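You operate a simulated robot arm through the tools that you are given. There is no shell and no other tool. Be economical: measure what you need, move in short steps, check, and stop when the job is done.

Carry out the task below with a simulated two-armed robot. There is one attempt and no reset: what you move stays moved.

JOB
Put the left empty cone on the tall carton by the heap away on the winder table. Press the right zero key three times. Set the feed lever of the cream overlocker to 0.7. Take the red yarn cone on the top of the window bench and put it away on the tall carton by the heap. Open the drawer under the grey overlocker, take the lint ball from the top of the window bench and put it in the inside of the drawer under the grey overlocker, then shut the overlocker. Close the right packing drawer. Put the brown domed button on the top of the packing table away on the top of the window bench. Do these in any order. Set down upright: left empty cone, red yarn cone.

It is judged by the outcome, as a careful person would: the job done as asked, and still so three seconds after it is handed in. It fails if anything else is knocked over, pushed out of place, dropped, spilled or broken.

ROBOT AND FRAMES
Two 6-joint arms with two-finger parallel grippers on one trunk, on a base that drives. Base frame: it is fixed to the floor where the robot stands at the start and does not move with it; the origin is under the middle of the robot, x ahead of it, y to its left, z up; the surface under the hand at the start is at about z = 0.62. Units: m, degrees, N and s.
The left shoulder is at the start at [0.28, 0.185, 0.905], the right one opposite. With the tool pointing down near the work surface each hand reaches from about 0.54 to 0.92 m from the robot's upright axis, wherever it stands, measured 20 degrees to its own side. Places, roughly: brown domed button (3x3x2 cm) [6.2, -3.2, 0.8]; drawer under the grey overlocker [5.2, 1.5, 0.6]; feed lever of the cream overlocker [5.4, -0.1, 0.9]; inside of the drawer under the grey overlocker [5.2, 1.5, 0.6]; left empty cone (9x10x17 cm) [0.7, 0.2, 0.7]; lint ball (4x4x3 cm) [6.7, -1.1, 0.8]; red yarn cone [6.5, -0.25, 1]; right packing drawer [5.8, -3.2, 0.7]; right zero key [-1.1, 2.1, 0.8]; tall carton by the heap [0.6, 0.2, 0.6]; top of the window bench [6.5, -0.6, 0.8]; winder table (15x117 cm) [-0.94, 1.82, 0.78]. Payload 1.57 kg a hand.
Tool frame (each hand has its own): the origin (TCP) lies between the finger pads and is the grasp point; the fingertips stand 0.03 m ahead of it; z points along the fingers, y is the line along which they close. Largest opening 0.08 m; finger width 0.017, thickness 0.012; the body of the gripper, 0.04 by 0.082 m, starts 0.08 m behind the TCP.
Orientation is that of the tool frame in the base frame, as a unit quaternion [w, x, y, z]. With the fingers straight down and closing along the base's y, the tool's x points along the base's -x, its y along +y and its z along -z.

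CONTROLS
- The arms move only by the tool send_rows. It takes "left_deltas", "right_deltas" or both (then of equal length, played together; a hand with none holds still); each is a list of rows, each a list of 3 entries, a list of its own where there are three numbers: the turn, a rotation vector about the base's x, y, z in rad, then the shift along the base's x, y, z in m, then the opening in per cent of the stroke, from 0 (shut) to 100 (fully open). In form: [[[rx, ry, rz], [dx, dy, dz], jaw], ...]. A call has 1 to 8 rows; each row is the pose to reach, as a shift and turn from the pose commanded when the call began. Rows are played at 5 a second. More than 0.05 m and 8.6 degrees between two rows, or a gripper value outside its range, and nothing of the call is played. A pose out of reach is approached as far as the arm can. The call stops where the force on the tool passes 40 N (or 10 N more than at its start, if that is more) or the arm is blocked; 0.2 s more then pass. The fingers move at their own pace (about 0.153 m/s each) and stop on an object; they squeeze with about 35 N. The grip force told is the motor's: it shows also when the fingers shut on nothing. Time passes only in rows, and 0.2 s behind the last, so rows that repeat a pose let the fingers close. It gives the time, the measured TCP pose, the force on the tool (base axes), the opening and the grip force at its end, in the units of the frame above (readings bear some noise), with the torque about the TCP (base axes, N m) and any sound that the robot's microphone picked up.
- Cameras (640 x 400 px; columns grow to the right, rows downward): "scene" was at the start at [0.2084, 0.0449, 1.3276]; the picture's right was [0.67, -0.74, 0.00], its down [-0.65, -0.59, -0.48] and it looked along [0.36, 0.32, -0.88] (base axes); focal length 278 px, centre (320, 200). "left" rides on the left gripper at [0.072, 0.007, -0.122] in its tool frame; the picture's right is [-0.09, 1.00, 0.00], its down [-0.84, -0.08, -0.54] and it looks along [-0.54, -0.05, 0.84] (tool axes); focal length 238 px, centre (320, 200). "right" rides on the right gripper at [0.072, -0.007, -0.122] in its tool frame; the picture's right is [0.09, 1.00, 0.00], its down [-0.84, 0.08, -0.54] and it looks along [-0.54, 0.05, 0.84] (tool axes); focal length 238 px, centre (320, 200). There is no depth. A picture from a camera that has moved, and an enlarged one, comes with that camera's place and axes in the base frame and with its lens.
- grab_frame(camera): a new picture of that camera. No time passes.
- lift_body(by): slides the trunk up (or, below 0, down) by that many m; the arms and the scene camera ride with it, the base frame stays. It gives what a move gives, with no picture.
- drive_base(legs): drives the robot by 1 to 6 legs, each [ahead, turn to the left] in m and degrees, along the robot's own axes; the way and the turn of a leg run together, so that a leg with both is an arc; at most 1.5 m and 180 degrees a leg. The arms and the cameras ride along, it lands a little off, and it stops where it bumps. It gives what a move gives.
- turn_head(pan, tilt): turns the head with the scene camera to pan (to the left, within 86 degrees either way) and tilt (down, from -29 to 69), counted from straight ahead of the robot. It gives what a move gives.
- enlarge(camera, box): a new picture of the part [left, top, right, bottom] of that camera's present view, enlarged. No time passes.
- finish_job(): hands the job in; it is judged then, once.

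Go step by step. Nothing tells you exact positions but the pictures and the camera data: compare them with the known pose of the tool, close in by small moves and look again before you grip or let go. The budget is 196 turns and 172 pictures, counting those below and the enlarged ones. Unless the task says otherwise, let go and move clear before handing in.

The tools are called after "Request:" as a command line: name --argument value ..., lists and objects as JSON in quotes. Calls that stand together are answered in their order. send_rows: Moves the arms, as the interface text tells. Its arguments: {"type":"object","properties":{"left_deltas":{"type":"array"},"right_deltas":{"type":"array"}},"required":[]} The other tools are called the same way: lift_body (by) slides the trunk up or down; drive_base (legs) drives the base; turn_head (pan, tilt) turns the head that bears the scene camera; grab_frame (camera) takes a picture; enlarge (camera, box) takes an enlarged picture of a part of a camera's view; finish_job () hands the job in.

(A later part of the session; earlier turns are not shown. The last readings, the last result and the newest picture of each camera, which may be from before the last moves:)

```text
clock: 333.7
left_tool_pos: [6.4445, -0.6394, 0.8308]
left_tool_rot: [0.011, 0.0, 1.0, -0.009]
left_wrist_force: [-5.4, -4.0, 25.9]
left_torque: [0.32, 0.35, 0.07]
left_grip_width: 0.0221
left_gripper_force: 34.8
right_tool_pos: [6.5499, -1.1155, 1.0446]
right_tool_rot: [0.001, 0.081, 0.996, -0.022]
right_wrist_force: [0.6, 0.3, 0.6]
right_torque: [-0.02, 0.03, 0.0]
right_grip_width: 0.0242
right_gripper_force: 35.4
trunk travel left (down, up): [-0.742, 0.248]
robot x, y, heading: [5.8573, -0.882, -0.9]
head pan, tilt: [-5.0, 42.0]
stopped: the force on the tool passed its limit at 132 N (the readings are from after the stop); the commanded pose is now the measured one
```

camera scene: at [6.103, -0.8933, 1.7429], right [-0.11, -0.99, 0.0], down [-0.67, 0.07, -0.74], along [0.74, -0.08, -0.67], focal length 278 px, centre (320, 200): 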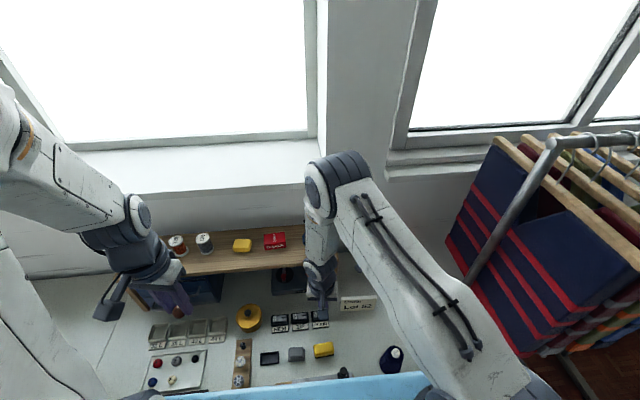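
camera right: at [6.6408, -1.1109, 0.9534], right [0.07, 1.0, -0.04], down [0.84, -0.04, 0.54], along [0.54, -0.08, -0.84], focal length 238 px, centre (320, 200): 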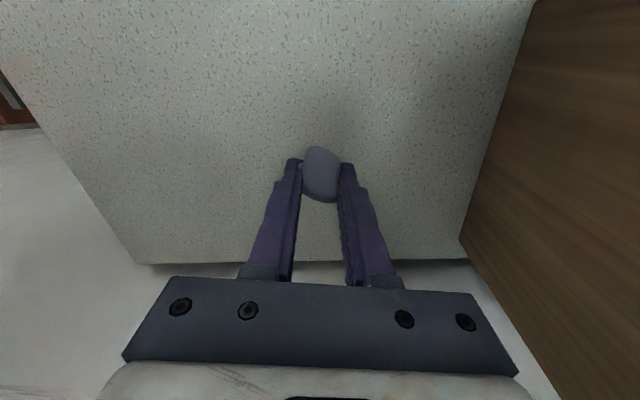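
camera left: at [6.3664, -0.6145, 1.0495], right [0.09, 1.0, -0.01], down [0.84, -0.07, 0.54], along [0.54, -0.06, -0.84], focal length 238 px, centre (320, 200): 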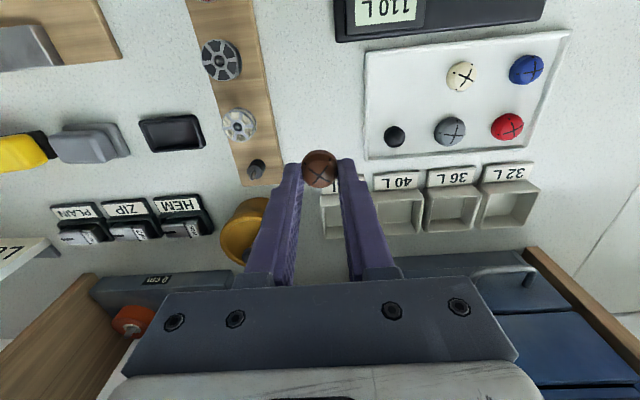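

The hand stayed at its limit and the trunk set the button down on the bench, a bit firmly. I'll look before letting go.

Request:
lift_body --by 0.004

Request:
grab_frame --camera "left"

```text
clock: 334.2
left_tool_pos: [6.4458, -0.6384, 0.8331]
left_tool_rot: [0.011, -0.001, 1.0, -0.009]
left_wrist_force: [-0.2, -0.4, 1.0]
left_torque: [0.02, -0.04, 0.0]
left_grip_width: 0.0224
left_gripper_force: 35.3
right_tool_pos: [6.5514, -1.1156, 1.0479]
right_tool_rot: [0.0, 0.081, 0.997, -0.022]
right_wrist_force: [0.3, -0.4, 0.1]
right_torque: [0.03, 0.0, 0.03]
right_grip_width: 0.025
right_gripper_force: 35.1
trunk travel left (down, up): [-0.746, 0.244]
robot x, y, heading: [5.8607, -0.88, -1.2]
head pan, tilt: [-5.0, 42.0]
```

```text
47 pictures are left
camera left: at [6.3708, -0.631, 0.9534], right [0.09, 1.0, -0.02], down [0.83, -0.07, 0.56], along [0.56, -0.06, -0.83], focal length 238 px, centre (320, 200)
```

left: 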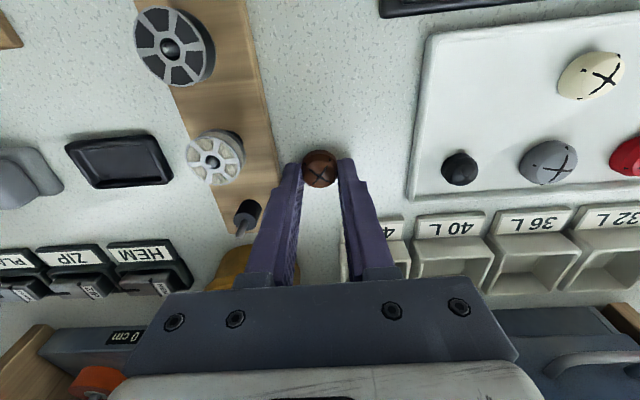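

Everything beside it is clear. Open a little, then rise with the trunk.

Request:
send_rows --left_deltas '[[[0, 0, 0], [0, 0, 0], 40], [[0, 0, 0], [0, 0, 0], 40], [[0, 0, 0], [0, 0, 0], 40]]'

Request:
lift_body --by 0.16

Request:
grab_frame --camera "left"

```text
clock: 335.0
left_tool_pos: [6.4435, -0.6388, 0.8345]
left_tool_rot: [0.011, 0.0, 1.0, -0.009]
left_wrist_force: [0.7, -0.6, -1.2]
left_torque: [-0.02, 0.0, -0.03]
left_grip_width: 0.0321
left_gripper_force: 0.1
right_tool_pos: [6.5502, -1.115, 1.0491]
right_tool_rot: [0.0, 0.081, 0.996, -0.022]
right_wrist_force: [1.1, 0.6, 1.1]
right_torque: [0.03, -0.02, 0.03]
right_grip_width: 0.0248
right_gripper_force: 35.0
trunk travel left (down, up): [-0.746, 0.244]
robot x, y, heading: [5.8591, -0.8802, -1.5]
head pan, tilt: [-5.0, 42.0]
```

```text
clock: 336.9
left_tool_pos: [6.4446, -0.6383, 0.9925]
left_tool_rot: [0.011, 0.0, 1.0, -0.009]
left_wrist_force: [0.4, 0.3, 0.1]
left_torque: [-0.05, -0.03, -0.01]
left_grip_width: 0.0321
left_gripper_force: 0.1
right_tool_pos: [6.5501, -1.1162, 1.2079]
right_tool_rot: [-0.001, 0.081, 0.997, -0.021]
right_wrist_force: [0.6, 0.2, -0.3]
right_torque: [0.0, 0.03, -0.01]
right_grip_width: 0.0242
right_gripper_force: 35.1
trunk travel left (down, up): [-0.906, 0.084]
robot x, y, heading: [5.8612, -0.8843, -1.4]
head pan, tilt: [-5.0, 42.0]
```

```text
46 pictures are left
camera left: at [6.3706, -0.6311, 1.1138], right [0.09, 1.0, -0.02], down [0.83, -0.07, 0.56], along [0.56, -0.06, -0.83], focal length 238 px, centre (320, 200)
```

left: 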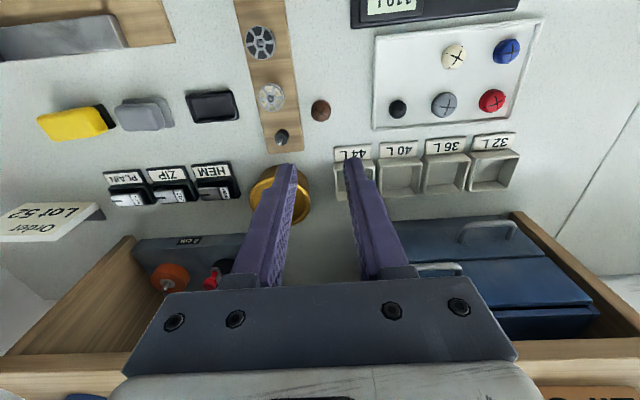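

The button sits well on the bench. The red cone stands at about [6.395, -0.173]; I'll turn left 33° so the left hand can reach it.

Request:
drive_base --legs '[[0, 33]]'

Request:
turn_head --pan 15 --tilt 42

Request:
grab_frame --camera "scene"

```text
clock: 338.7
left_tool_pos: [6.2416, -0.3874, 0.9929]
left_tool_rot: [0.012, -0.254, 0.967, -0.006]
left_wrist_force: [0.6, 0.6, 0.1]
left_torque: [0.0, 0.04, -0.01]
left_grip_width: 0.0322
left_gripper_force: 0.1
right_tool_pos: [6.5669, -0.7514, 1.2091]
right_tool_rot: [0.005, -0.176, 0.984, -0.021]
right_wrist_force: [-0.5, -0.1, 0.0]
right_torque: [0.05, 0.03, 0.0]
right_grip_width: 0.0241
right_gripper_force: 34.6
trunk travel left (down, up): [-0.906, 0.084]
robot x, y, heading: [5.8518, -0.8868, 26.7]
head pan, tilt: [-5.0, 42.0]
stopped in leg 1: the robot was blocked; the commanded pose is now the measured one
```

```text
clock: 339.6
left_tool_pos: [6.2415, -0.3854, 0.9936]
left_tool_rot: [0.013, -0.254, 0.967, -0.006]
left_wrist_force: [0.0, 0.1, 0.9]
left_torque: [-0.03, 0.02, 0.01]
left_grip_width: 0.0318
left_gripper_force: 0.1
right_tool_pos: [6.5663, -0.7495, 1.2094]
right_tool_rot: [0.005, -0.176, 0.984, -0.021]
right_wrist_force: [0.3, -0.2, -0.4]
right_torque: [0.01, 0.04, 0.01]
right_grip_width: 0.0241
right_gripper_force: 35.1
trunk travel left (down, up): [-0.906, 0.084]
robot x, y, heading: [5.8499, -0.886, 26.7]
head pan, tilt: [15.0, 42.0]
```

```text
45 pictures are left
camera scene: at [6.0563, -0.7572, 1.6589], right [0.66, -0.75, 0.0], down [-0.5, -0.44, -0.74], along [0.56, 0.49, -0.67], focal length 278 px, centre (320, 200)
```

scene: 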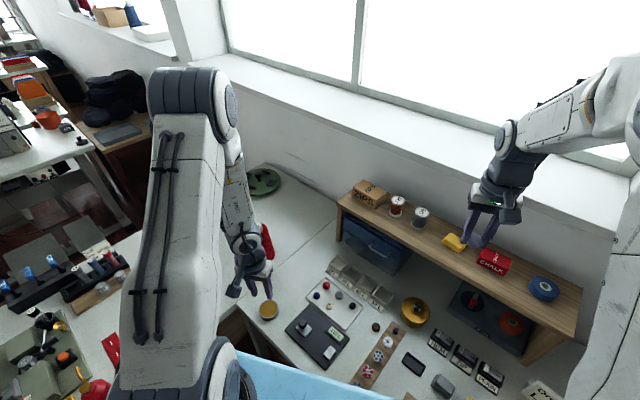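

The cone is just beyond the left hand. I'll raise the hand, open it and hover over the cone for a view.

Request:
send_rows --left_deltas '[[[0, 0, 0], [0, 0, 0.045], 100], [[0, 0, 0], [0, 0, 0.09], 100], [[0, 0, 0], [0.025, 0.03, 0.11], 100], [[0, 0, 0], [0.05, 0.065, 0.12], 100], [[0, 0, 0], [0.075, 0.1, 0.12], 100], [[0, 0, 0], [0.1, 0.135, 0.12], 100], [[0, 0, 0], [0.13, 0.17, 0.12], 100], [[0, 0, 0], [0.145, 0.19, 0.12], 100]]'

Request:
grab_frame --camera "left"

```text
clock: 341.4
left_tool_pos: [6.3849, -0.1954, 1.1106]
left_tool_rot: [0.012, -0.255, 0.967, -0.005]
left_wrist_force: [-0.3, 0.6, -1.0]
left_torque: [-0.03, -0.01, 0.01]
left_grip_width: 0.0801
left_gripper_force: 0.2
left hand out of reach, approached as far as the arm can: row 1
right_tool_pos: [6.5661, -0.75, 1.2091]
right_tool_rot: [0.005, -0.175, 0.984, -0.021]
right_wrist_force: [0.9, -0.1, -0.2]
right_torque: [0.02, 0.0, 0.02]
right_grip_width: 0.0241
right_gripper_force: 34.7
trunk travel left (down, up): [-0.906, 0.084]
robot x, y, heading: [5.8512, -0.8848, 26.3]
head pan, tilt: [15.0, 42.0]
```

```text
44 pictures are left
camera left: at [6.3153, -0.2249, 1.2316], right [-0.41, 0.91, -0.02], down [0.75, 0.35, 0.56], along [0.52, 0.22, -0.83], focal length 238 px, centre (320, 200)
```

left: 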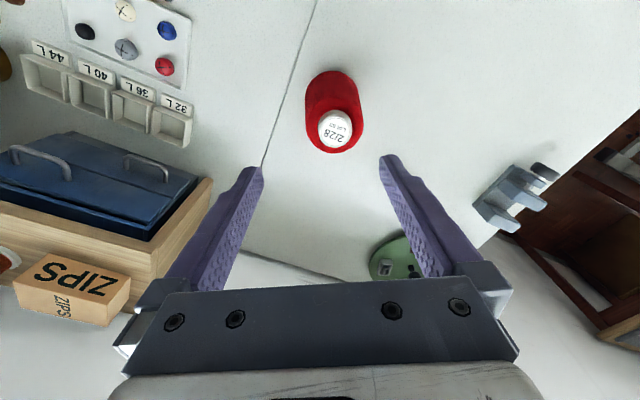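

The cone (lot-labelled top) is at about [6.388, -0.177], top z 0.967. Centre over it and descend with the jaw fully open.

Request:
send_rows --left_deltas '[[[0, 0, 0], [0.003, 0.018, 0], 100], [[0, 0, 0], [0.003, 0.018, -0.04], 100], [[0, 0, 0], [0.003, 0.018, -0.08], 100]]'

Request:
grab_frame --camera "left"

```text
clock: 342.2
left_tool_pos: [6.3891, -0.1791, 1.0327]
left_tool_rot: [0.013, -0.253, 0.967, -0.006]
left_wrist_force: [0.6, -0.1, 0.0]
left_torque: [0.03, 0.03, 0.02]
left_grip_width: 0.08
left_gripper_force: 0.1
right_tool_pos: [6.5667, -0.7502, 1.2091]
right_tool_rot: [0.005, -0.175, 0.984, -0.021]
right_wrist_force: [-0.3, -0.3, 0.2]
right_torque: [0.0, 0.01, -0.01]
right_grip_width: 0.0243
right_gripper_force: 35.0
trunk travel left (down, up): [-0.906, 0.084]
robot x, y, heading: [5.8532, -0.8846, 26.8]
head pan, tilt: [15.0, 42.0]
```

```text
43 pictures are left
camera left: at [6.32, -0.2083, 1.1542], right [-0.41, 0.91, -0.02], down [0.75, 0.35, 0.56], along [0.52, 0.22, -0.83], focal length 238 px, centre (320, 200)
```

left: 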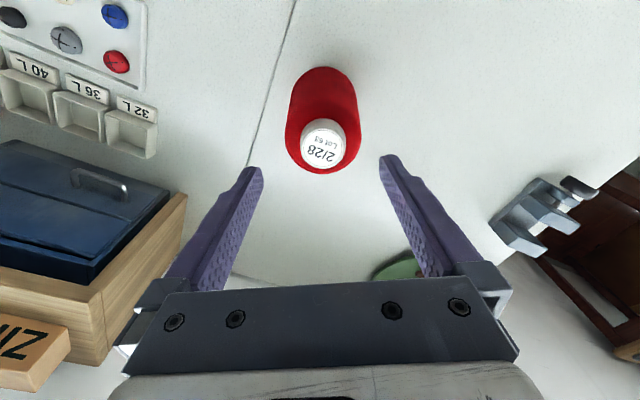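

Centred. Go down and grip.

Request:
send_rows --left_deltas '[[[0, 0, 0], [-0.003, 0.002, -0.03], 100], [[0, 0, 0], [-0.003, 0.002, -0.06], 100], [[0, 0, 0], [-0.003, 0.002, -0.085], 100], [[0, 0, 0], [-0.003, 0.002, -0.085], 100], [[0, 0, 0], [-0.003, 0.002, -0.085], 0], [[0, 0, 0], [-0.003, 0.002, -0.085], 0], [[0, 0, 0], [-0.003, 0.002, -0.085], 0]]'

Request:
grab_frame --camera "left"

```text
clock: 343.8
left_tool_pos: [6.3877, -0.1751, 0.948]
left_tool_rot: [0.012, -0.253, 0.967, -0.005]
left_wrist_force: [0.7, 0.1, 0.0]
left_torque: [0.09, -0.1, -0.03]
left_grip_width: 0.0727
left_gripper_force: 34.8
right_tool_pos: [6.5667, -0.7497, 1.2087]
right_tool_rot: [0.005, -0.175, 0.984, -0.021]
right_wrist_force: [-0.4, -0.4, 0.2]
right_torque: [-0.02, 0.0, -0.03]
right_grip_width: 0.0238
right_gripper_force: 35.5
trunk travel left (down, up): [-0.906, 0.084]
robot x, y, heading: [5.8502, -0.8826, 26.7]
head pan, tilt: [15.0, 42.0]
```

```text
42 pictures are left
camera left: at [6.3175, -0.2054, 1.0682], right [-0.41, 0.91, -0.02], down [0.75, 0.35, 0.56], along [0.52, 0.22, -0.83], focal length 238 px, centre (320, 200)
```

left: 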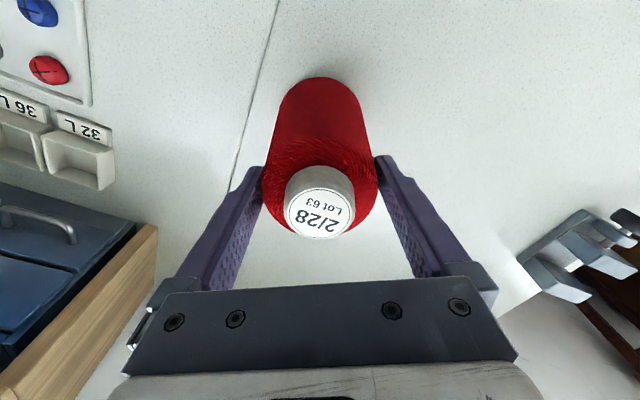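

Gripped at 73 mm. Lift it straight up and check.

Request:
send_rows --left_deltas '[[[0, 0, 0], [0, 0, 0.02], 0], [[0, 0, 0], [0, 0, 0.05], 0], [[0, 0, 0], [0, 0, 0.09], 0], [[0, 0, 0], [0, 0, 0.13], 0], [[0, 0, 0], [0, 0, 0.16], 0]]'

Request:
lift_body --by 0.08

Request:
grab_frame --camera "scene"

```text
clock: 345.0
left_tool_pos: [6.3834, -0.1774, 1.1095]
left_tool_rot: [0.011, -0.254, 0.967, -0.005]
left_wrist_force: [-0.3, 0.6, -2.2]
left_torque: [-0.04, 0.0, 0.03]
left_grip_width: 0.0724
left_gripper_force: 35.3
right_tool_pos: [6.5668, -0.7493, 1.2095]
right_tool_rot: [0.006, -0.176, 0.984, -0.021]
right_wrist_force: [-0.1, 0.8, 0.4]
right_torque: [-0.03, -0.01, 0.01]
right_grip_width: 0.0237
right_gripper_force: 35.1
trunk travel left (down, up): [-0.906, 0.084]
robot x, y, heading: [5.8529, -0.8859, 26.7]
head pan, tilt: [15.0, 42.0]
```

```text
clock: 346.1
left_tool_pos: [6.3833, -0.1768, 1.1892]
left_tool_rot: [0.012, -0.254, 0.967, -0.007]
left_wrist_force: [-0.7, -0.4, -1.8]
left_torque: [0.01, 0.03, 0.0]
left_grip_width: 0.0724
left_gripper_force: 35.7
right_tool_pos: [6.5668, -0.7495, 1.2874]
right_tool_rot: [0.005, -0.176, 0.984, -0.022]
right_wrist_force: [0.0, -0.3, -0.6]
right_torque: [0.02, 0.01, -0.02]
right_grip_width: 0.0236
right_gripper_force: 34.7
trunk travel left (down, up): [-0.986, 0.004]
robot x, y, heading: [5.8505, -0.8828, 26.6]
head pan, tilt: [15.0, 42.0]
```

```text
41 pictures are left
camera scene: at [6.0565, -0.7569, 1.7388], right [0.66, -0.75, 0.0], down [-0.5, -0.44, -0.74], along [0.56, 0.49, -0.67], focal length 278 px, centre (320, 200)
```

scene: 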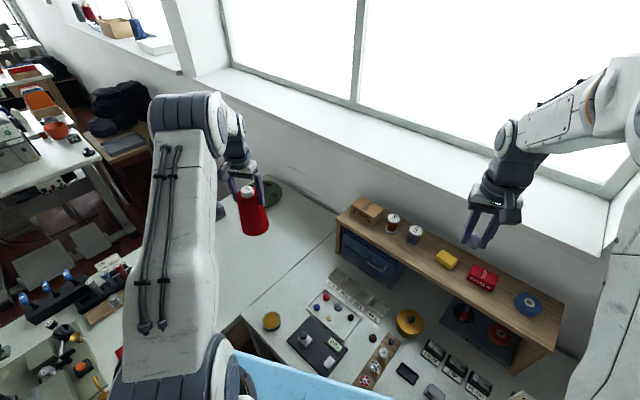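

The red cone hangs upright and secure. I'll draw both hands in, then back out and head for the grey overlocker's drawer.

Request:
send_rows --left_deltas '[[[0, 0, 0], [-0.027, -0.026, 0], 0], [[0, 0, 0], [-0.054, -0.052, 0], 0], [[0, 0, 0], [-0.081, -0.078, 0], 0], [[0, 0, 0], [-0.108, -0.104, 0], 0], [[0, 0, 0], [-0.135, -0.13, 0], 0], [[0, 0, 0], [-0.162, -0.156, 0], 0], [[0, 0, 0], [-0.19, -0.182, 0], 0], [[0, 0, 0], [-0.21, -0.2, 0], 0]]' --right_deltas '[[[0, 0, 0], [-0.02, -0.017, 0], 20], [[0, 0, 0], [-0.04, -0.034, 0], 20], [[0, 0, 0], [-0.06, -0.051, 0], 20], [[0, 0, 0], [-0.08, -0.068, 0], 20], [[0, 0, 0], [-0.1, -0.085, 0], 20], [[0, 0, 0], [-0.12, -0.102, 0], 20], [[0, 0, 0], [-0.14, -0.12, 0], 20], [[0, 0, 0], [-0.15, -0.13, 0], 20]]'

Request:
drive_base --legs '[[-0.25, 0], [0, 75], [0, 75], [1.4, 0]]'

```text
clock: 347.9
left_tool_pos: [6.1736, -0.3756, 1.1896]
left_tool_rot: [0.012, -0.253, 0.967, -0.006]
left_wrist_force: [0.6, -0.1, -2.0]
left_torque: [0.01, -0.01, 0.0]
left_grip_width: 0.0724
left_gripper_force: 35.1
right_tool_pos: [6.4158, -0.879, 1.2895]
right_tool_rot: [0.005, -0.175, 0.984, -0.022]
right_wrist_force: [0.4, 0.1, 0.3]
right_torque: [0.0, -0.02, 0.0]
right_grip_width: 0.0236
right_gripper_force: 34.9
trunk travel left (down, up): [-0.986, 0.004]
robot x, y, heading: [5.8519, -0.8868, 26.8]
head pan, tilt: [15.0, 42.0]
```

```text
clock: 362.7
left_tool_pos: [3.697, -1.1169, 1.1896]
left_tool_rot: [-0.01, 1.0, -0.028, -0.011]
left_wrist_force: [1.1, -0.8, -1.4]
left_torque: [0.02, -0.04, 0.01]
left_grip_width: 0.0723
left_gripper_force: 34.8
right_tool_pos: [3.7621, -0.5626, 1.2895]
right_tool_rot: [-0.021, 0.994, -0.108, 0.001]
right_wrist_force: [-0.3, 0.4, -0.6]
right_torque: [-0.01, 0.01, 0.0]
right_grip_width: 0.0231
right_gripper_force: 34.4
trunk travel left (down, up): [-0.986, 0.004]
robot x, y, heading: [4.2471, -0.8623, 173.9]
head pan, tilt: [15.0, 42.0]
```

Request:
drive_base --legs '[[0.45, 0], [0, -84], [1.45, 0], [0.22, 0], [0, -90]]'

Request:
drive_base --legs '[[0.75, 0], [0, 29]]'

Request:
turn_head --pan 10 --tilt 48

Request:
grab_frame --camera "scene"

```text
clock: 381.1
left_tool_pos: [4.2765, 1.2213, 1.19]
left_tool_rot: [0.011, -0.034, 0.999, -0.009]
left_wrist_force: [-0.3, -0.3, -2.3]
left_torque: [0.0, 0.02, 0.0]
left_grip_width: 0.0722
left_gripper_force: 34.5
right_tool_pos: [4.2798, 0.6628, 1.2906]
right_tool_rot: [0.001, 0.047, 0.999, -0.022]
right_wrist_force: [0.2, -0.1, 0.0]
right_torque: [-0.01, 0.0, 0.03]
right_grip_width: 0.022
right_gripper_force: 35.2
trunk travel left (down, up): [-0.986, 0.004]
robot x, y, heading: [3.7669, 0.8982, 1.1]
head pan, tilt: [15.0, 42.0]
```

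```text
clock: 386.7
left_tool_pos: [4.8174, 1.447, 1.1909]
left_tool_rot: [0.012, -0.288, 0.958, -0.006]
left_wrist_force: [-0.3, -0.4, -1.3]
left_torque: [0.02, 0.01, -0.02]
left_grip_width: 0.072
left_gripper_force: 34.7
right_tool_pos: [5.0933, 0.9622, 1.2902]
right_tool_rot: [0.006, -0.209, 0.978, -0.021]
right_wrist_force: [-0.5, 0.4, -0.5]
right_torque: [0.01, 0.0, 0.01]
right_grip_width: 0.022
right_gripper_force: 34.9
trunk travel left (down, up): [-0.986, 0.004]
robot x, y, heading: [4.5262, 0.9145, 30.7]
head pan, tilt: [15.0, 42.0]
```

```text
clock: 387.4
left_tool_pos: [4.8161, 1.4485, 1.1902]
left_tool_rot: [0.013, -0.287, 0.958, -0.005]
left_wrist_force: [0.5, 0.0, -2.7]
left_torque: [-0.01, 0.0, 0.0]
left_grip_width: 0.0721
left_gripper_force: 34.7
right_tool_pos: [5.093, 0.9621, 1.2904]
right_tool_rot: [0.007, -0.209, 0.978, -0.02]
right_wrist_force: [0.2, 1.5, -0.3]
right_torque: [-0.02, 0.0, -0.01]
right_grip_width: 0.022
right_gripper_force: 34.5
trunk travel left (down, up): [-0.986, 0.004]
robot x, y, heading: [4.5284, 0.9185, 30.8]
head pan, tilt: [10.0, 48.0]
```

```text
40 pictures are left
camera scene: at [4.7269, 1.0499, 1.7304], right [0.65, -0.76, 0.0], down [-0.56, -0.48, -0.67], along [0.51, 0.44, -0.74], focal length 278 px, centre (320, 200)
```

scene: 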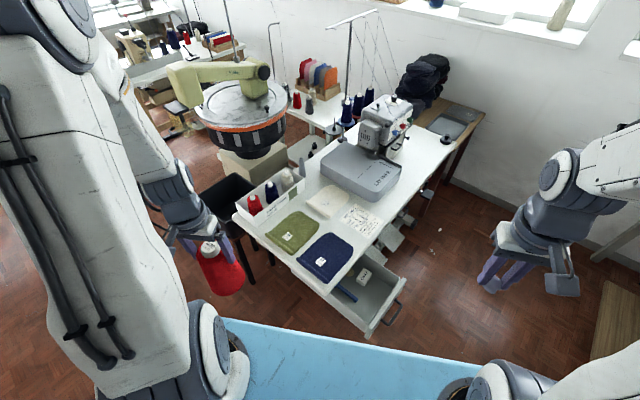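

The drawer is still open. I'll lower the trunk and bring the right hand with the lint ball over the open drawer.

Request:
lift_body --by -0.38

Request:
send_rows --right_deltas '[[[0, 0, 0], [0.02, 0.04, 0], 20], [[0, 0, 0], [0.04, 0.08, 0], 20], [[0, 0, 0], [0.06, 0.12, 0], 20], [[0, 0, 0], [0.08, 0.16, 0], 20], [[0, 0, 0], [0.1, 0.2, 0], 20], [[0, 0, 0], [0.112, 0.22, -0.02], 20], [[0, 0, 0], [0.112, 0.22, -0.06], 20]]'

Request:
grab_frame --camera "right"

```text
clock: 391.1
left_tool_pos: [4.8176, 1.447, 0.8105]
left_tool_rot: [0.012, -0.287, 0.958, -0.006]
left_wrist_force: [0.9, 0.5, -2.8]
left_torque: [0.0, 0.0, -0.03]
left_grip_width: 0.0723
left_gripper_force: 35.3
right_tool_pos: [5.0943, 0.962, 0.9089]
right_tool_rot: [0.006, -0.21, 0.978, -0.021]
right_wrist_force: [0.1, 0.1, 0.3]
right_torque: [0.02, 0.02, 0.03]
right_grip_width: 0.0217
right_gripper_force: 34.8
trunk travel left (down, up): [-0.606, 0.384]
robot x, y, heading: [4.529, 0.9175, 30.5]
head pan, tilt: [10.0, 48.0]
```

```text
clock: 392.7
left_tool_pos: [4.8169, 1.447, 0.8104]
left_tool_rot: [0.012, -0.287, 0.958, -0.005]
left_wrist_force: [-0.8, 0.0, -2.7]
left_torque: [-0.02, -0.01, -0.02]
left_grip_width: 0.0722
left_gripper_force: 35.1
right_tool_pos: [5.2036, 1.1808, 0.8491]
right_tool_rot: [0.007, -0.211, 0.977, -0.021]
right_wrist_force: [-0.2, 0.0, 0.8]
right_torque: [0.06, -0.02, 0.0]
right_grip_width: 0.0217
right_gripper_force: 34.9
trunk travel left (down, up): [-0.606, 0.384]
robot x, y, heading: [4.5288, 0.9153, 30.7]
head pan, tilt: [10.0, 48.0]
```

```text
39 pictures are left
camera right: at [5.1379, 1.1491, 0.9702], right [-0.49, 0.87, -0.04], down [0.72, 0.43, 0.54], along [0.49, 0.23, -0.84], focal length 238 px, centre (320, 200)
```

right: 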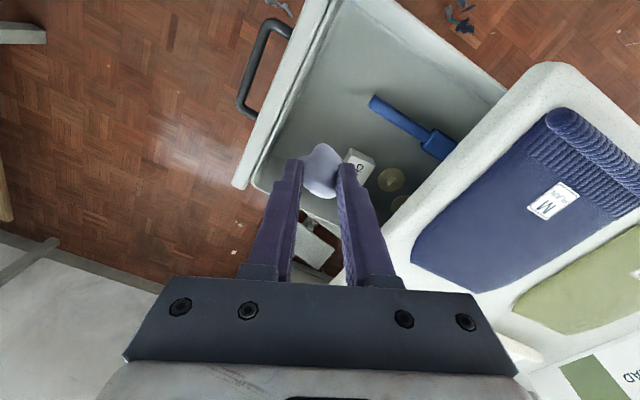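

The lint ball will land in the clear part of the drawer. Lower it inside and release.

Request:
send_rows --right_deltas '[[[0, 0, 0], [0, 0, -0.04], 20], [[0, 0, 0], [0, 0, -0.08], 20], [[0, 0, 0], [0, 0, -0.115], 20], [[0, 0, 0], [0, 0, -0.145], 20], [[0, 0, 0], [0, 0, -0.145], 55], [[0, 0, 0], [0, 0, -0.145], 60], [[0, 0, 0], [0, 0, -0.1], 60], [[0, 0, 0], [0, 0, -0.055], 60]]'

Request:
grab_frame --camera "right"

```text
clock: 394.5
left_tool_pos: [4.8171, 1.4478, 0.8096]
left_tool_rot: [0.013, -0.287, 0.958, -0.004]
left_wrist_force: [0.3, -0.4, -1.7]
left_torque: [-0.01, 0.03, 0.0]
left_grip_width: 0.0722
left_gripper_force: 34.6
right_tool_pos: [5.2066, 1.1815, 0.7967]
right_tool_rot: [0.005, -0.209, 0.978, -0.021]
right_wrist_force: [0.2, 0.2, -0.9]
right_torque: [-0.05, 0.03, 0.01]
right_grip_width: 0.0478
right_gripper_force: 0.0
trunk travel left (down, up): [-0.606, 0.384]
robot x, y, heading: [4.5337, 0.9149, 31.0]
head pan, tilt: [10.0, 48.0]
```

```text
38 pictures are left
camera right: at [5.1417, 1.1501, 0.917], right [-0.49, 0.87, -0.04], down [0.72, 0.43, 0.54], along [0.49, 0.23, -0.84], focal length 238 px, centre (320, 200)
```

right: 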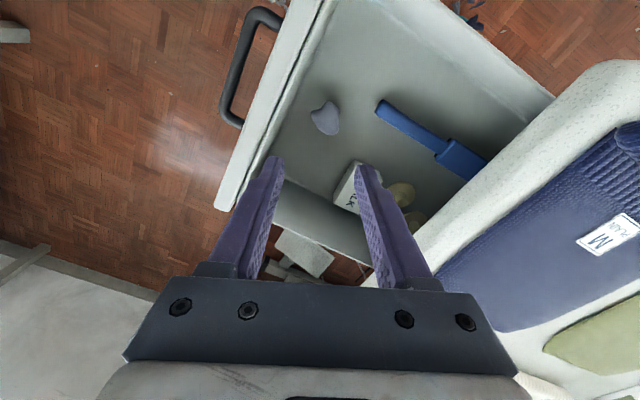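

The lint ball lies in the drawer. Now I'll bring the shut right hand in front of the handle bar and look.

Request:
send_rows --right_deltas '[[[0, 0, 0], [0, 0, 0.045], 30], [[0, 0, 0], [0, -0.048, 0.05], 0], [[0, 0, 0], [0, -0.096, 0.05], 0], [[0, 0, 0], [0, -0.144, 0.045], 0], [[0, 0, 0], [0, -0.18, 0.02], 0], [[0, 0, 0], [0, -0.18, -0.03], 0], [[0, 0, 0], [0, -0.18, -0.075], 0], [[0, 0, 0], [0, -0.18, -0.117], 0]]'

Request:
grab_frame --camera "right"

```text
clock: 396.3
left_tool_pos: [4.8173, 1.4469, 0.8101]
left_tool_rot: [0.012, -0.288, 0.958, -0.006]
left_wrist_force: [-0.4, -0.1, -1.2]
left_torque: [-0.04, -0.03, -0.02]
left_grip_width: 0.0719
left_gripper_force: 34.4
right_tool_pos: [5.2058, 1.0, 0.6771]
right_tool_rot: [0.006, -0.209, 0.978, -0.022]
right_wrist_force: [0.1, -0.8, 0.1]
right_torque: [0.02, 0.0, 0.03]
right_grip_width: 0.0
right_gripper_force: 21.2
trunk travel left (down, up): [-0.606, 0.384]
robot x, y, heading: [4.53, 0.9139, 30.7]
head pan, tilt: [10.0, 48.0]
```

```text
37 pictures are left
camera right: at [5.1411, 0.9678, 0.7984], right [-0.49, 0.87, -0.04], down [0.72, 0.43, 0.54], along [0.49, 0.23, -0.84], focal length 238 px, centre (320, 200)
```

right: 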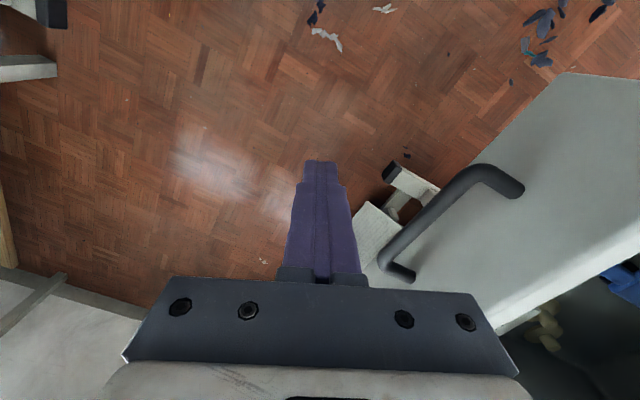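

The bar is straight ahead in +y. Push it in.

Request:
send_rows --right_deltas '[[[0, 0, 0], [-0.003, 0.03, 0], 0], [[0, 0, 0], [-0.006, 0.06, 0], 0], [[0, 0, 0], [-0.006, 0.09, 0], 0], [[0, 0, 0], [-0.006, 0.12, 0], 0], [[0, 0, 0], [-0.006, 0.15, 0], 0], [[0, 0, 0], [-0.006, 0.18, 0], 0], [[0, 0, 0], [-0.006, 0.21, 0], 0], [[0, 0, 0], [-0.006, 0.235, 0], 0]]'

Request:
grab_frame --camera "right"

```text
clock: 398.1
left_tool_pos: [4.8169, 1.4466, 0.8105]
left_tool_rot: [0.013, -0.287, 0.958, -0.006]
left_wrist_force: [0.3, -0.1, -1.7]
left_torque: [-0.01, 0.03, 0.01]
left_grip_width: 0.0722
left_gripper_force: 34.6
right_tool_pos: [5.2007, 1.2365, 0.6773]
right_tool_rot: [0.007, -0.209, 0.978, -0.021]
right_wrist_force: [-0.8, 0.3, 0.8]
right_torque: [0.0, -0.02, 0.02]
right_grip_width: 0.0
right_gripper_force: 20.6
trunk travel left (down, up): [-0.606, 0.384]
robot x, y, heading: [4.5293, 0.9156, 30.8]
head pan, tilt: [10.0, 48.0]
```

```text
36 pictures are left
camera right: at [5.1347, 1.2046, 0.7982], right [-0.49, 0.87, -0.04], down [0.72, 0.43, 0.54], along [0.49, 0.23, -0.84], focal length 238 px, centre (320, 200)
```

right: 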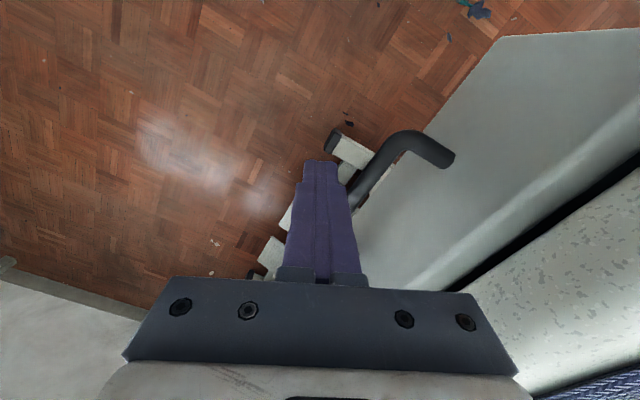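

Nearly in. A little further, until it stops.

Request:
send_rows --right_deltas '[[[0, 0, 0], [0, 0.012, 0], 0], [[0, 0, 0], [0, 0.022, 0], 0], [[0, 0, 0], [0, 0.03, 0], 0], [[0, 0, 0], [0, 0.036, 0], 0], [[0, 0, 0], [0, 0.042, 0], 0]]'

Request:
grab_frame --camera "right"

```text
clock: 398.9
left_tool_pos: [4.8182, 1.4458, 0.8103]
left_tool_rot: [0.012, -0.285, 0.958, -0.006]
left_wrist_force: [-0.3, -1.3, -2.2]
left_torque: [0.0, 0.0, -0.01]
left_grip_width: 0.0721
left_gripper_force: 35.0
right_tool_pos: [5.1998, 1.256, 0.6765]
right_tool_rot: [-0.001, -0.206, 0.978, -0.028]
right_wrist_force: [0.9, -3.5, 1.1]
right_torque: [0.4, 0.09, -0.07]
right_grip_width: 0.0
right_gripper_force: 20.9
trunk travel left (down, up): [-0.606, 0.384]
robot x, y, heading: [4.5302, 0.9156, 30.6]
head pan, tilt: [10.0, 48.0]
stopped in row 3 (right hand): the force on the tool passed its limit at 51 N (the readings are from after the stop); the commanded pose is now the measured one
```

```text
35 pictures are left
camera right: at [5.1353, 1.2266, 0.7986], right [-0.49, 0.87, -0.05], down [0.73, 0.44, 0.53], along [0.48, 0.22, -0.85], focal length 238 px, centre (320, 200)
```

right: 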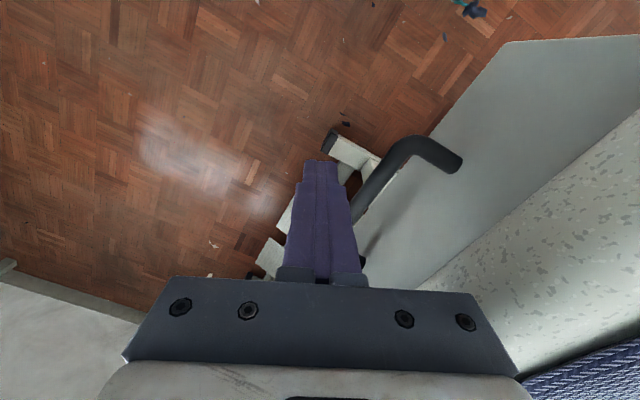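

The drawer is shut against its stop. I'll withdraw the hand, raise the trunk and start back toward the tall carton with the red cone.

Request:
send_rows --right_deltas '[[[0, 0, 0], [0, -0.03, 0], 0], [[0, 0, 0], [0, -0.07, 0], 0], [[0, 0, 0], [-0.01, -0.11, 0.02], 0], [[0, 0, 0], [-0.02, -0.15, 0.05], 0], [[0, 0, 0], [-0.04, -0.18, 0.08], 0], [[0, 0, 0], [-0.06, -0.21, 0.11], 0], [[0, 0, 0], [-0.08, -0.24, 0.14], 0]]'

Request:
lift_body --by 0.33

Request:
turn_head --pan 12 --tilt 48

Request:
grab_frame --camera "scene"

```text
refused: row 4 steps farther than a row can; nothing moved
```

```text
clock: 402.1
left_tool_pos: [4.8183, 1.4453, 1.1405]
left_tool_rot: [0.013, -0.286, 0.958, -0.006]
left_wrist_force: [0.4, 0.3, -2.3]
left_torque: [-0.01, -0.04, 0.03]
left_grip_width: 0.0722
left_gripper_force: 35.1
right_tool_pos: [5.1999, 1.2575, 1.0067]
right_tool_rot: [0.001, -0.206, 0.978, -0.026]
right_wrist_force: [-0.3, 0.4, -0.2]
right_torque: [-0.02, 0.01, -0.01]
right_grip_width: 0.0004
right_gripper_force: 21.5
trunk travel left (down, up): [-0.936, 0.054]
robot x, y, heading: [4.5295, 0.9172, 30.4]
head pan, tilt: [10.0, 48.0]
```

```text
clock: 402.7
left_tool_pos: [4.8184, 1.4456, 1.1406]
left_tool_rot: [0.013, -0.286, 0.958, -0.006]
left_wrist_force: [0.0, -0.6, -2.0]
left_torque: [0.0, 0.0, -0.01]
left_grip_width: 0.0723
left_gripper_force: 35.1
right_tool_pos: [5.2005, 1.2577, 1.0068]
right_tool_rot: [0.001, -0.206, 0.978, -0.026]
right_wrist_force: [-0.6, 0.1, -0.7]
right_torque: [0.0, 0.03, 0.02]
right_grip_width: 0.0
right_gripper_force: 20.9
trunk travel left (down, up): [-0.936, 0.054]
robot x, y, heading: [4.5309, 0.9174, 30.8]
head pan, tilt: [12.0, 48.0]
```

```text
34 pictures are left
camera scene: at [4.7253, 1.0513, 1.6804], right [0.68, -0.74, 0.0], down [-0.55, -0.5, -0.67], along [0.49, 0.45, -0.74], focal length 278 px, centre (320, 200)
```

scene: 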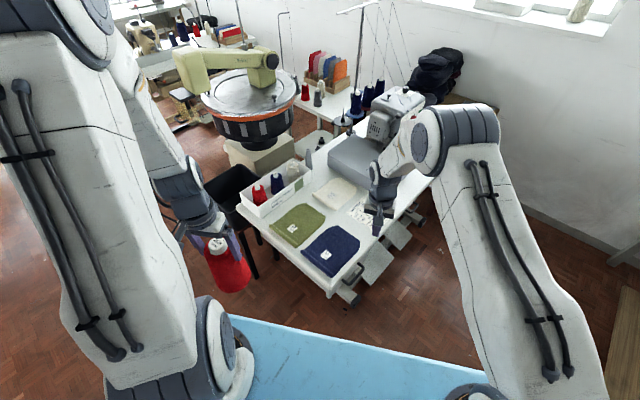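

The drawer is shut and the table untouched. Draw the right hand in and back out of the aisle.

Request:
send_rows --right_deltas '[[[0, 0, 0], [-0.014, -0.042, 0], 0], [[0, 0, 0], [-0.028, -0.084, 0], 0], [[0, 0, 0], [-0.042, -0.126, 0], 0], [[0, 0, 0], [-0.056, -0.168, 0.01], 0], [[0, 0, 0], [-0.07, -0.21, 0.02], 0], [[0, 0, 0], [-0.084, -0.252, 0.03], 0], [[0, 0, 0], [-0.1, -0.29, 0.04], 0]]'

Request:
drive_base --legs '[[-0.75, 0], [0, 70], [1.4, 0], [0.6, 0]]'

```text
clock: 404.3
left_tool_pos: [4.818, 1.4459, 1.1409]
left_tool_rot: [0.013, -0.286, 0.958, -0.006]
left_wrist_force: [1.0, -0.4, -2.2]
left_torque: [0.03, 0.01, -0.04]
left_grip_width: 0.0723
left_gripper_force: 35.0
right_tool_pos: [5.0942, 0.9531, 1.0469]
right_tool_rot: [-0.004, -0.025, 0.998, -0.051]
right_wrist_force: [0.7, 1.3, -0.2]
right_torque: [-0.12, 0.06, 0.05]
right_grip_width: 0.0001
right_gripper_force: 21.2
right hand out of reach, approached as far as the arm can: row 6
trunk travel left (down, up): [-0.936, 0.054]
robot x, y, heading: [4.5295, 0.9158, 30.7]
head pan, tilt: [12.0, 48.0]
```

```text
clock: 421.0
left_tool_pos: [3.058, 2.906, 1.1407]
left_tool_rot: [-0.013, 0.785, -0.62, -0.003]
left_wrist_force: [-0.6, -0.5, -1.7]
left_torque: [-0.01, -0.01, 0.01]
left_grip_width: 0.0721
left_gripper_force: 35.1
right_tool_pos: [3.6041, 3.0062, 1.0442]
right_tool_rot: [-0.016, 0.731, -0.682, 0.022]
right_wrist_force: [-0.3, 0.0, 0.0]
right_torque: [0.0, -0.02, -0.01]
right_grip_width: 0.0
right_gripper_force: 21.4
trunk travel left (down, up): [-0.936, 0.054]
robot x, y, heading: [3.4568, 2.4528, 100.7]
head pan, tilt: [12.0, 48.0]
```

Request:
drive_base --legs '[[0, 73], [1.4, 0], [0.95, 0], [0, 45], [0.9, 0], [0.88, 0]]'

Request:
turn_head --pan 40 --tilt 30

Request:
grab_frame --camera "scene"

```text
clock: 426.7
left_tool_pos: [2.6704, 2.2131, 1.1397]
left_tool_rot: [-0.009, 1.0, -0.008, -0.009]
left_wrist_force: [0.4, 0.8, -2.6]
left_torque: [0.0, 0.03, 0.02]
left_grip_width: 0.072
left_gripper_force: 34.7
right_tool_pos: [2.7077, 2.7646, 1.0453]
right_tool_rot: [-0.026, 0.996, -0.09, 0.008]
right_wrist_force: [0.4, -0.8, -0.1]
right_torque: [-0.06, 0.02, 0.03]
right_grip_width: 0.0001
right_gripper_force: 21.8
trunk travel left (down, up): [-0.936, 0.054]
robot x, y, heading: [3.2078, 2.4936, 177.0]
head pan, tilt: [12.0, 48.0]
stopped in leg 2: the robot was blocked; the commanded pose is now the measured one
```

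```text
clock: 427.7
left_tool_pos: [2.6698, 2.2115, 1.1398]
left_tool_rot: [-0.009, 1.0, -0.009, -0.009]
left_wrist_force: [0.0, 0.3, -2.8]
left_torque: [0.01, -0.02, 0.01]
left_grip_width: 0.0721
left_gripper_force: 34.9
right_tool_pos: [2.7066, 2.7665, 1.0453]
right_tool_rot: [-0.026, 0.996, -0.09, 0.008]
right_wrist_force: [0.5, -0.2, 0.3]
right_torque: [0.0, -0.02, 0.0]
right_grip_width: 0.0002
right_gripper_force: 21.2
trunk travel left (down, up): [-0.936, 0.054]
robot x, y, heading: [3.2048, 2.4935, 176.6]
head pan, tilt: [40.0, 30.0]
```

```text
33 pictures are left
camera scene: at [2.974, 2.4488, 1.7071], right [-0.6, 0.8, 0.0], down [0.4, 0.3, -0.87], along [-0.69, -0.52, -0.5], focal length 278 px, centre (320, 200)
```

scene: 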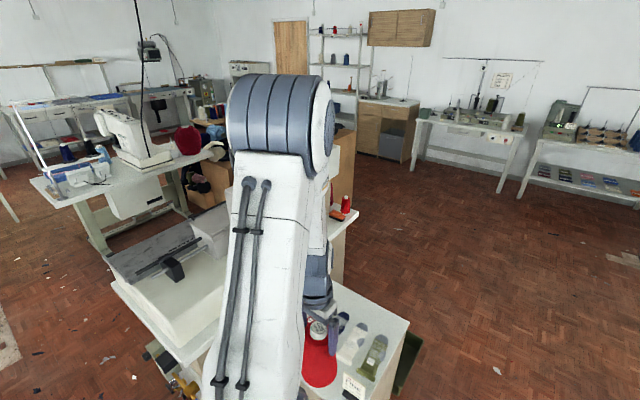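

The base touched the small tool cabinet at the island. I'll back off and pass further north, along y about 2.7.

Request:
drive_base --legs '[[-0.25, 0], [0, -30], [0.5, 0], [0, 30], [1.4, 0], [0.6, 0]]'

Request:
enlarge --camera "scene" --box '[0, 100, 640, 400]'

```text
clock: 444.4
left_tool_pos: [0.5209, 2.6455, 1.1411]
left_tool_rot: [-0.01, 1.0, -0.024, -0.009]
left_wrist_force: [-0.5, 0.3, -2.0]
left_torque: [0.01, -0.02, -0.01]
left_grip_width: 0.0717
left_gripper_force: 35.2
right_tool_pos: [0.5763, 3.1992, 1.0456]
right_tool_rot: [-0.027, 0.994, -0.106, 0.008]
right_wrist_force: [-0.1, 0.0, 0.0]
right_torque: [0.04, 0.02, -0.01]
right_grip_width: 0.0002
right_gripper_force: 21.4
trunk travel left (down, up): [-0.936, 0.054]
robot x, y, heading: [1.0665, 2.9117, 175.1]
head pan, tilt: [40.0, 30.0]
```

```text
1.00 times, centred on (320, 250) of scene (not enlarged: the box is as wide or as high as the picture)
camera zoom: at [0.8335, 2.8735, 1.7072], right [-0.58, 0.82, 0.0], down [0.41, 0.29, -0.87], along [-0.71, -0.5, -0.5], focal length 278 px, centre (320, 150)
```

zoom: 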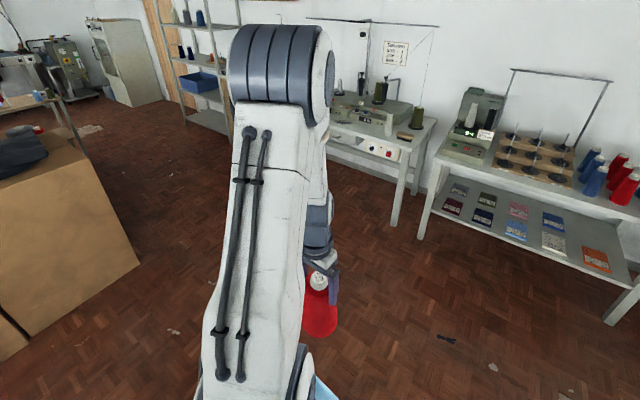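

Request:
drive_base --legs '[[0, 52], [1.4, 0], [0.37, 0], [0, 43], [1.5, 0]]'

Request:
drive_base --legs '[[0, 90]]'

Request:
turn_head --pan 0 --tilt 60

Request:
grab_frame --camera "scene"

```text
clock: 464.8
left_tool_pos: [0.2558, -0.4214, 1.1401]
left_tool_rot: [0.0, 0.674, 0.739, -0.013]
left_wrist_force: [0.0, 0.1, -2.0]
left_torque: [0.03, 0.02, 0.01]
left_grip_width: 0.0717
left_gripper_force: 34.8
right_tool_pos: [-0.2986, -0.4445, 1.0452]
right_tool_rot: [-0.023, 0.732, 0.68, -0.015]
right_wrist_force: [-1.0, 0.9, -0.2]
right_torque: [-0.03, -0.05, 0.02]
right_grip_width: 0.0
right_gripper_force: 21.2
trunk travel left (down, up): [-0.936, 0.054]
robot x, y, heading: [-0.0784, 0.0835, -87.0]
head pan, tilt: [40.0, 30.0]
```

```text
clock: 469.0
left_tool_pos: [0.4243, 0.4162, 1.1408]
left_tool_rot: [0.01, -0.043, 0.999, -0.01]
left_wrist_force: [0.6, 0.4, -2.2]
left_torque: [-0.05, -0.01, -0.03]
left_grip_width: 0.0716
left_gripper_force: 34.9
right_tool_pos: [0.4423, -0.1385, 1.0452]
right_tool_rot: [-0.007, 0.039, 0.999, -0.027]
right_wrist_force: [0.0, -0.6, -0.7]
right_torque: [-0.01, -0.02, 0.0]
right_grip_width: 0.0
right_gripper_force: 21.2
trunk travel left (down, up): [-0.936, 0.054]
robot x, y, heading: [-0.0808, 0.0815, 2.9]
head pan, tilt: [40.0, 30.0]
```

```text
clock: 470.1
left_tool_pos: [0.4235, 0.4169, 1.1404]
left_tool_rot: [0.011, -0.044, 0.999, -0.009]
left_wrist_force: [-0.4, -0.3, -1.5]
left_torque: [0.02, 0.03, -0.01]
left_grip_width: 0.0715
left_gripper_force: 34.9
right_tool_pos: [0.4429, -0.1393, 1.0458]
right_tool_rot: [-0.007, 0.039, 0.999, -0.027]
right_wrist_force: [-0.4, 0.5, 0.5]
right_torque: [-0.01, 0.03, -0.03]
right_grip_width: 0.0
right_gripper_force: 21.3
trunk travel left (down, up): [-0.936, 0.054]
robot x, y, heading: [-0.0819, 0.0839, 3.1]
head pan, tilt: [0.0, 60.0]
```

```text
31 pictures are left
camera scene: at [0.1449, 0.094, 1.6651], right [0.05, -1.0, 0.0], down [-0.86, -0.04, -0.5], along [0.5, 0.02, -0.87], focal length 278 px, centre (320, 200)
```

scene: 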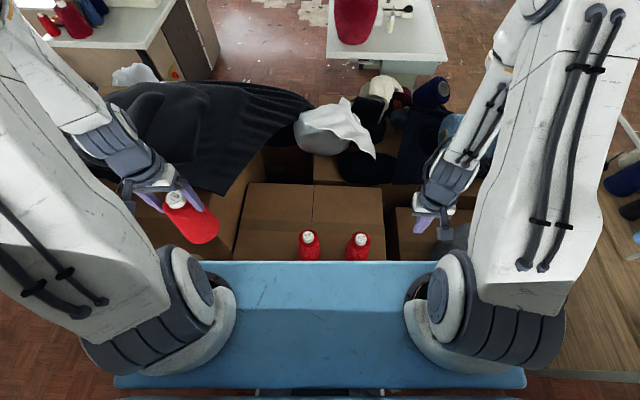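

The carton has its two red cones and a clear spot behind them where the empty cone stood. I'll carry the cone over [0.665, 0.225] at height, then lower.

Request:
send_rows --left_deltas '[[[0, 0, 0], [0.035, -0.028, 0], 0], [[0, 0, 0], [0.07, -0.056, 0], 0], [[0, 0, 0], [0.105, -0.084, 0], 0], [[0, 0, 0], [0.14, -0.112, 0], 0], [[0, 0, 0], [0.175, -0.14, 0], 0], [[0, 0, 0], [0.21, -0.168, 0], 0], [[0, 0, 0], [0.2415, -0.192, 0], 0]]'

Request:
lift_body --by -0.28

Request:
grab_frame --camera "left"

Request:
grab_frame --camera "scene"

```text
clock: 471.7
left_tool_pos: [0.6643, 0.222, 1.1385]
left_tool_rot: [0.009, -0.043, 0.999, -0.009]
left_wrist_force: [-1.3, 0.5, -1.4]
left_torque: [-0.01, 0.02, 0.0]
left_grip_width: 0.0716
left_gripper_force: 34.8
right_tool_pos: [0.442, -0.1401, 1.0448]
right_tool_rot: [-0.007, 0.038, 0.999, -0.026]
right_wrist_force: [0.8, -0.2, -0.8]
right_torque: [0.0, 0.01, 0.04]
right_grip_width: 0.0001
right_gripper_force: 21.2
trunk travel left (down, up): [-0.936, 0.054]
robot x, y, heading: [-0.0805, 0.0799, 2.8]
head pan, tilt: [0.0, 60.0]
```

```text
clock: 474.5
left_tool_pos: [0.6646, 0.221, 0.8583]
left_tool_rot: [0.01, -0.043, 0.999, -0.008]
left_wrist_force: [0.1, 0.7, -2.4]
left_torque: [0.0, 0.01, -0.01]
left_grip_width: 0.0719
left_gripper_force: 34.4
right_tool_pos: [0.4419, -0.1393, 0.7649]
right_tool_rot: [-0.006, 0.039, 0.999, -0.027]
right_wrist_force: [-0.9, -0.1, -0.4]
right_torque: [0.02, 0.0, -0.01]
right_grip_width: 0.0
right_gripper_force: 21.1
trunk travel left (down, up): [-0.656, 0.334]
robot x, y, heading: [-0.0774, 0.0844, 2.8]
head pan, tilt: [0.0, 60.0]
```

```text
30 pictures are left
camera left: at [0.5887, 0.2233, 0.9798], right [0.01, 1.0, -0.02], down [0.83, 0.0, 0.56], along [0.56, -0.02, -0.83], focal length 238 px, centre (320, 200)
```

left: 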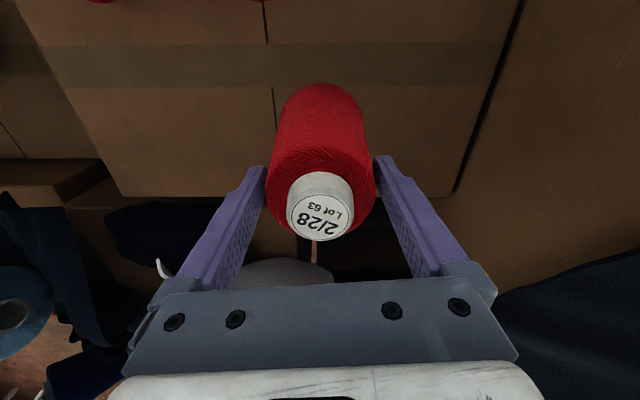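

```text
29 pictures are left
camera scene: at [0.1448, 0.0938, 1.3851], right [0.05, -1.0, 0.0], down [-0.87, -0.04, -0.5], along [0.5, 0.02, -0.87], focal length 278 px, centre (320, 200)
```

scene: 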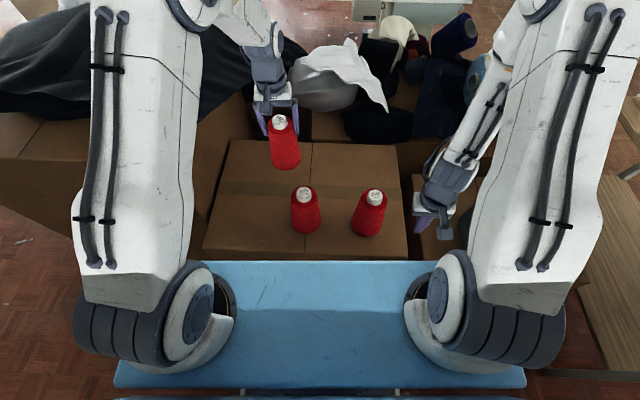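

The spot is clear and well on the carton. Lower to just above it.

Request:
send_rows --left_deltas '[[[0, 0, 0], [0, 0, -0.03], 0], [[0, 0, 0], [0, 0, -0.055], 0], [[0, 0, 0], [0, 0, -0.072], 0], [[0, 0, 0], [0, 0, -0.078], 0]]'

Request:
send_rows --left_deltas '[[[0, 0, 0], [0, 0, -0.003], 0], [[0, 0, 0], [0, 0, -0.005], 0], [[0, 0, 0], [0, 0, -0.005], 0]]'

```text
clock: 475.5
left_tool_pos: [0.6642, 0.2225, 0.7808]
left_tool_rot: [0.01, -0.043, 0.999, -0.009]
left_wrist_force: [-0.5, 0.5, -2.1]
left_torque: [0.02, 0.02, -0.01]
left_grip_width: 0.0715
left_gripper_force: 34.7
right_tool_pos: [0.4424, -0.1397, 0.7641]
right_tool_rot: [-0.006, 0.039, 0.999, -0.026]
right_wrist_force: [0.3, 0.1, -0.7]
right_torque: [-0.02, -0.03, -0.05]
right_grip_width: 0.0
right_gripper_force: 21.4
trunk travel left (down, up): [-0.656, 0.334]
robot x, y, heading: [-0.0821, 0.0827, 3.0]
head pan, tilt: [0.0, 60.0]
```

```text
clock: 476.3
left_tool_pos: [0.6622, 0.2227, 0.7753]
left_tool_rot: [0.01, -0.043, 0.999, -0.009]
left_wrist_force: [0.2, -0.8, -2.6]
left_torque: [-0.03, -0.03, -0.02]
left_grip_width: 0.0715
left_gripper_force: 34.8
right_tool_pos: [0.4425, -0.1395, 0.7635]
right_tool_rot: [-0.006, 0.039, 0.999, -0.027]
right_wrist_force: [-0.6, 0.1, 0.3]
right_torque: [0.0, 0.0, 0.04]
right_grip_width: 0.0001
right_gripper_force: 21.8
trunk travel left (down, up): [-0.656, 0.334]
robot x, y, heading: [-0.081, 0.0845, 2.9]
head pan, tilt: [0.0, 60.0]
```

Request:
send_rows --left_deltas '[[[0, 0, 0], [0, 0, -0.002], 0], [[0, 0, 0], [0, 0, -0.004], 0], [[0, 0, 0], [0, 0, -0.004], 0]]'

Request:
send_rows --left_deltas '[[[0, 0, 0], [0, 0, -0.002], 0], [[0, 0, 0], [0, 0, -0.002], 0]]'

```text
clock: 477.1
left_tool_pos: [0.6631, 0.2219, 0.7728]
left_tool_rot: [0.009, -0.043, 0.999, -0.009]
left_wrist_force: [-2.3, 0.7, 7.6]
left_torque: [0.33, 0.24, 0.04]
left_grip_width: 0.0716
left_gripper_force: 34.9
right_tool_pos: [0.441, -0.1386, 0.7651]
right_tool_rot: [-0.006, 0.039, 0.999, -0.025]
right_wrist_force: [-0.2, 0.7, 0.7]
right_torque: [0.01, -0.04, -0.03]
right_grip_width: 0.0
right_gripper_force: 21.3
trunk travel left (down, up): [-0.656, 0.334]
robot x, y, heading: [-0.0822, 0.0799, 2.8]
head pan, tilt: [0.0, 60.0]
```

```text
clock: 477.7
left_tool_pos: [0.6636, 0.2206, 0.7715]
left_tool_rot: [0.011, -0.043, 0.999, -0.009]
left_wrist_force: [-7.4, 0.3, 28.4]
left_torque: [0.85, 0.59, 0.16]
left_grip_width: 0.0712
left_gripper_force: 34.8
right_tool_pos: [0.441, -0.1387, 0.7654]
right_tool_rot: [-0.005, 0.039, 0.999, -0.026]
right_wrist_force: [0.7, -0.6, 0.9]
right_torque: [0.0, 0.0, 0.01]
right_grip_width: 0.0
right_gripper_force: 20.8
trunk travel left (down, up): [-0.656, 0.334]
robot x, y, heading: [-0.085, 0.0826, 2.9]
head pan, tilt: [0.0, 60.0]
```

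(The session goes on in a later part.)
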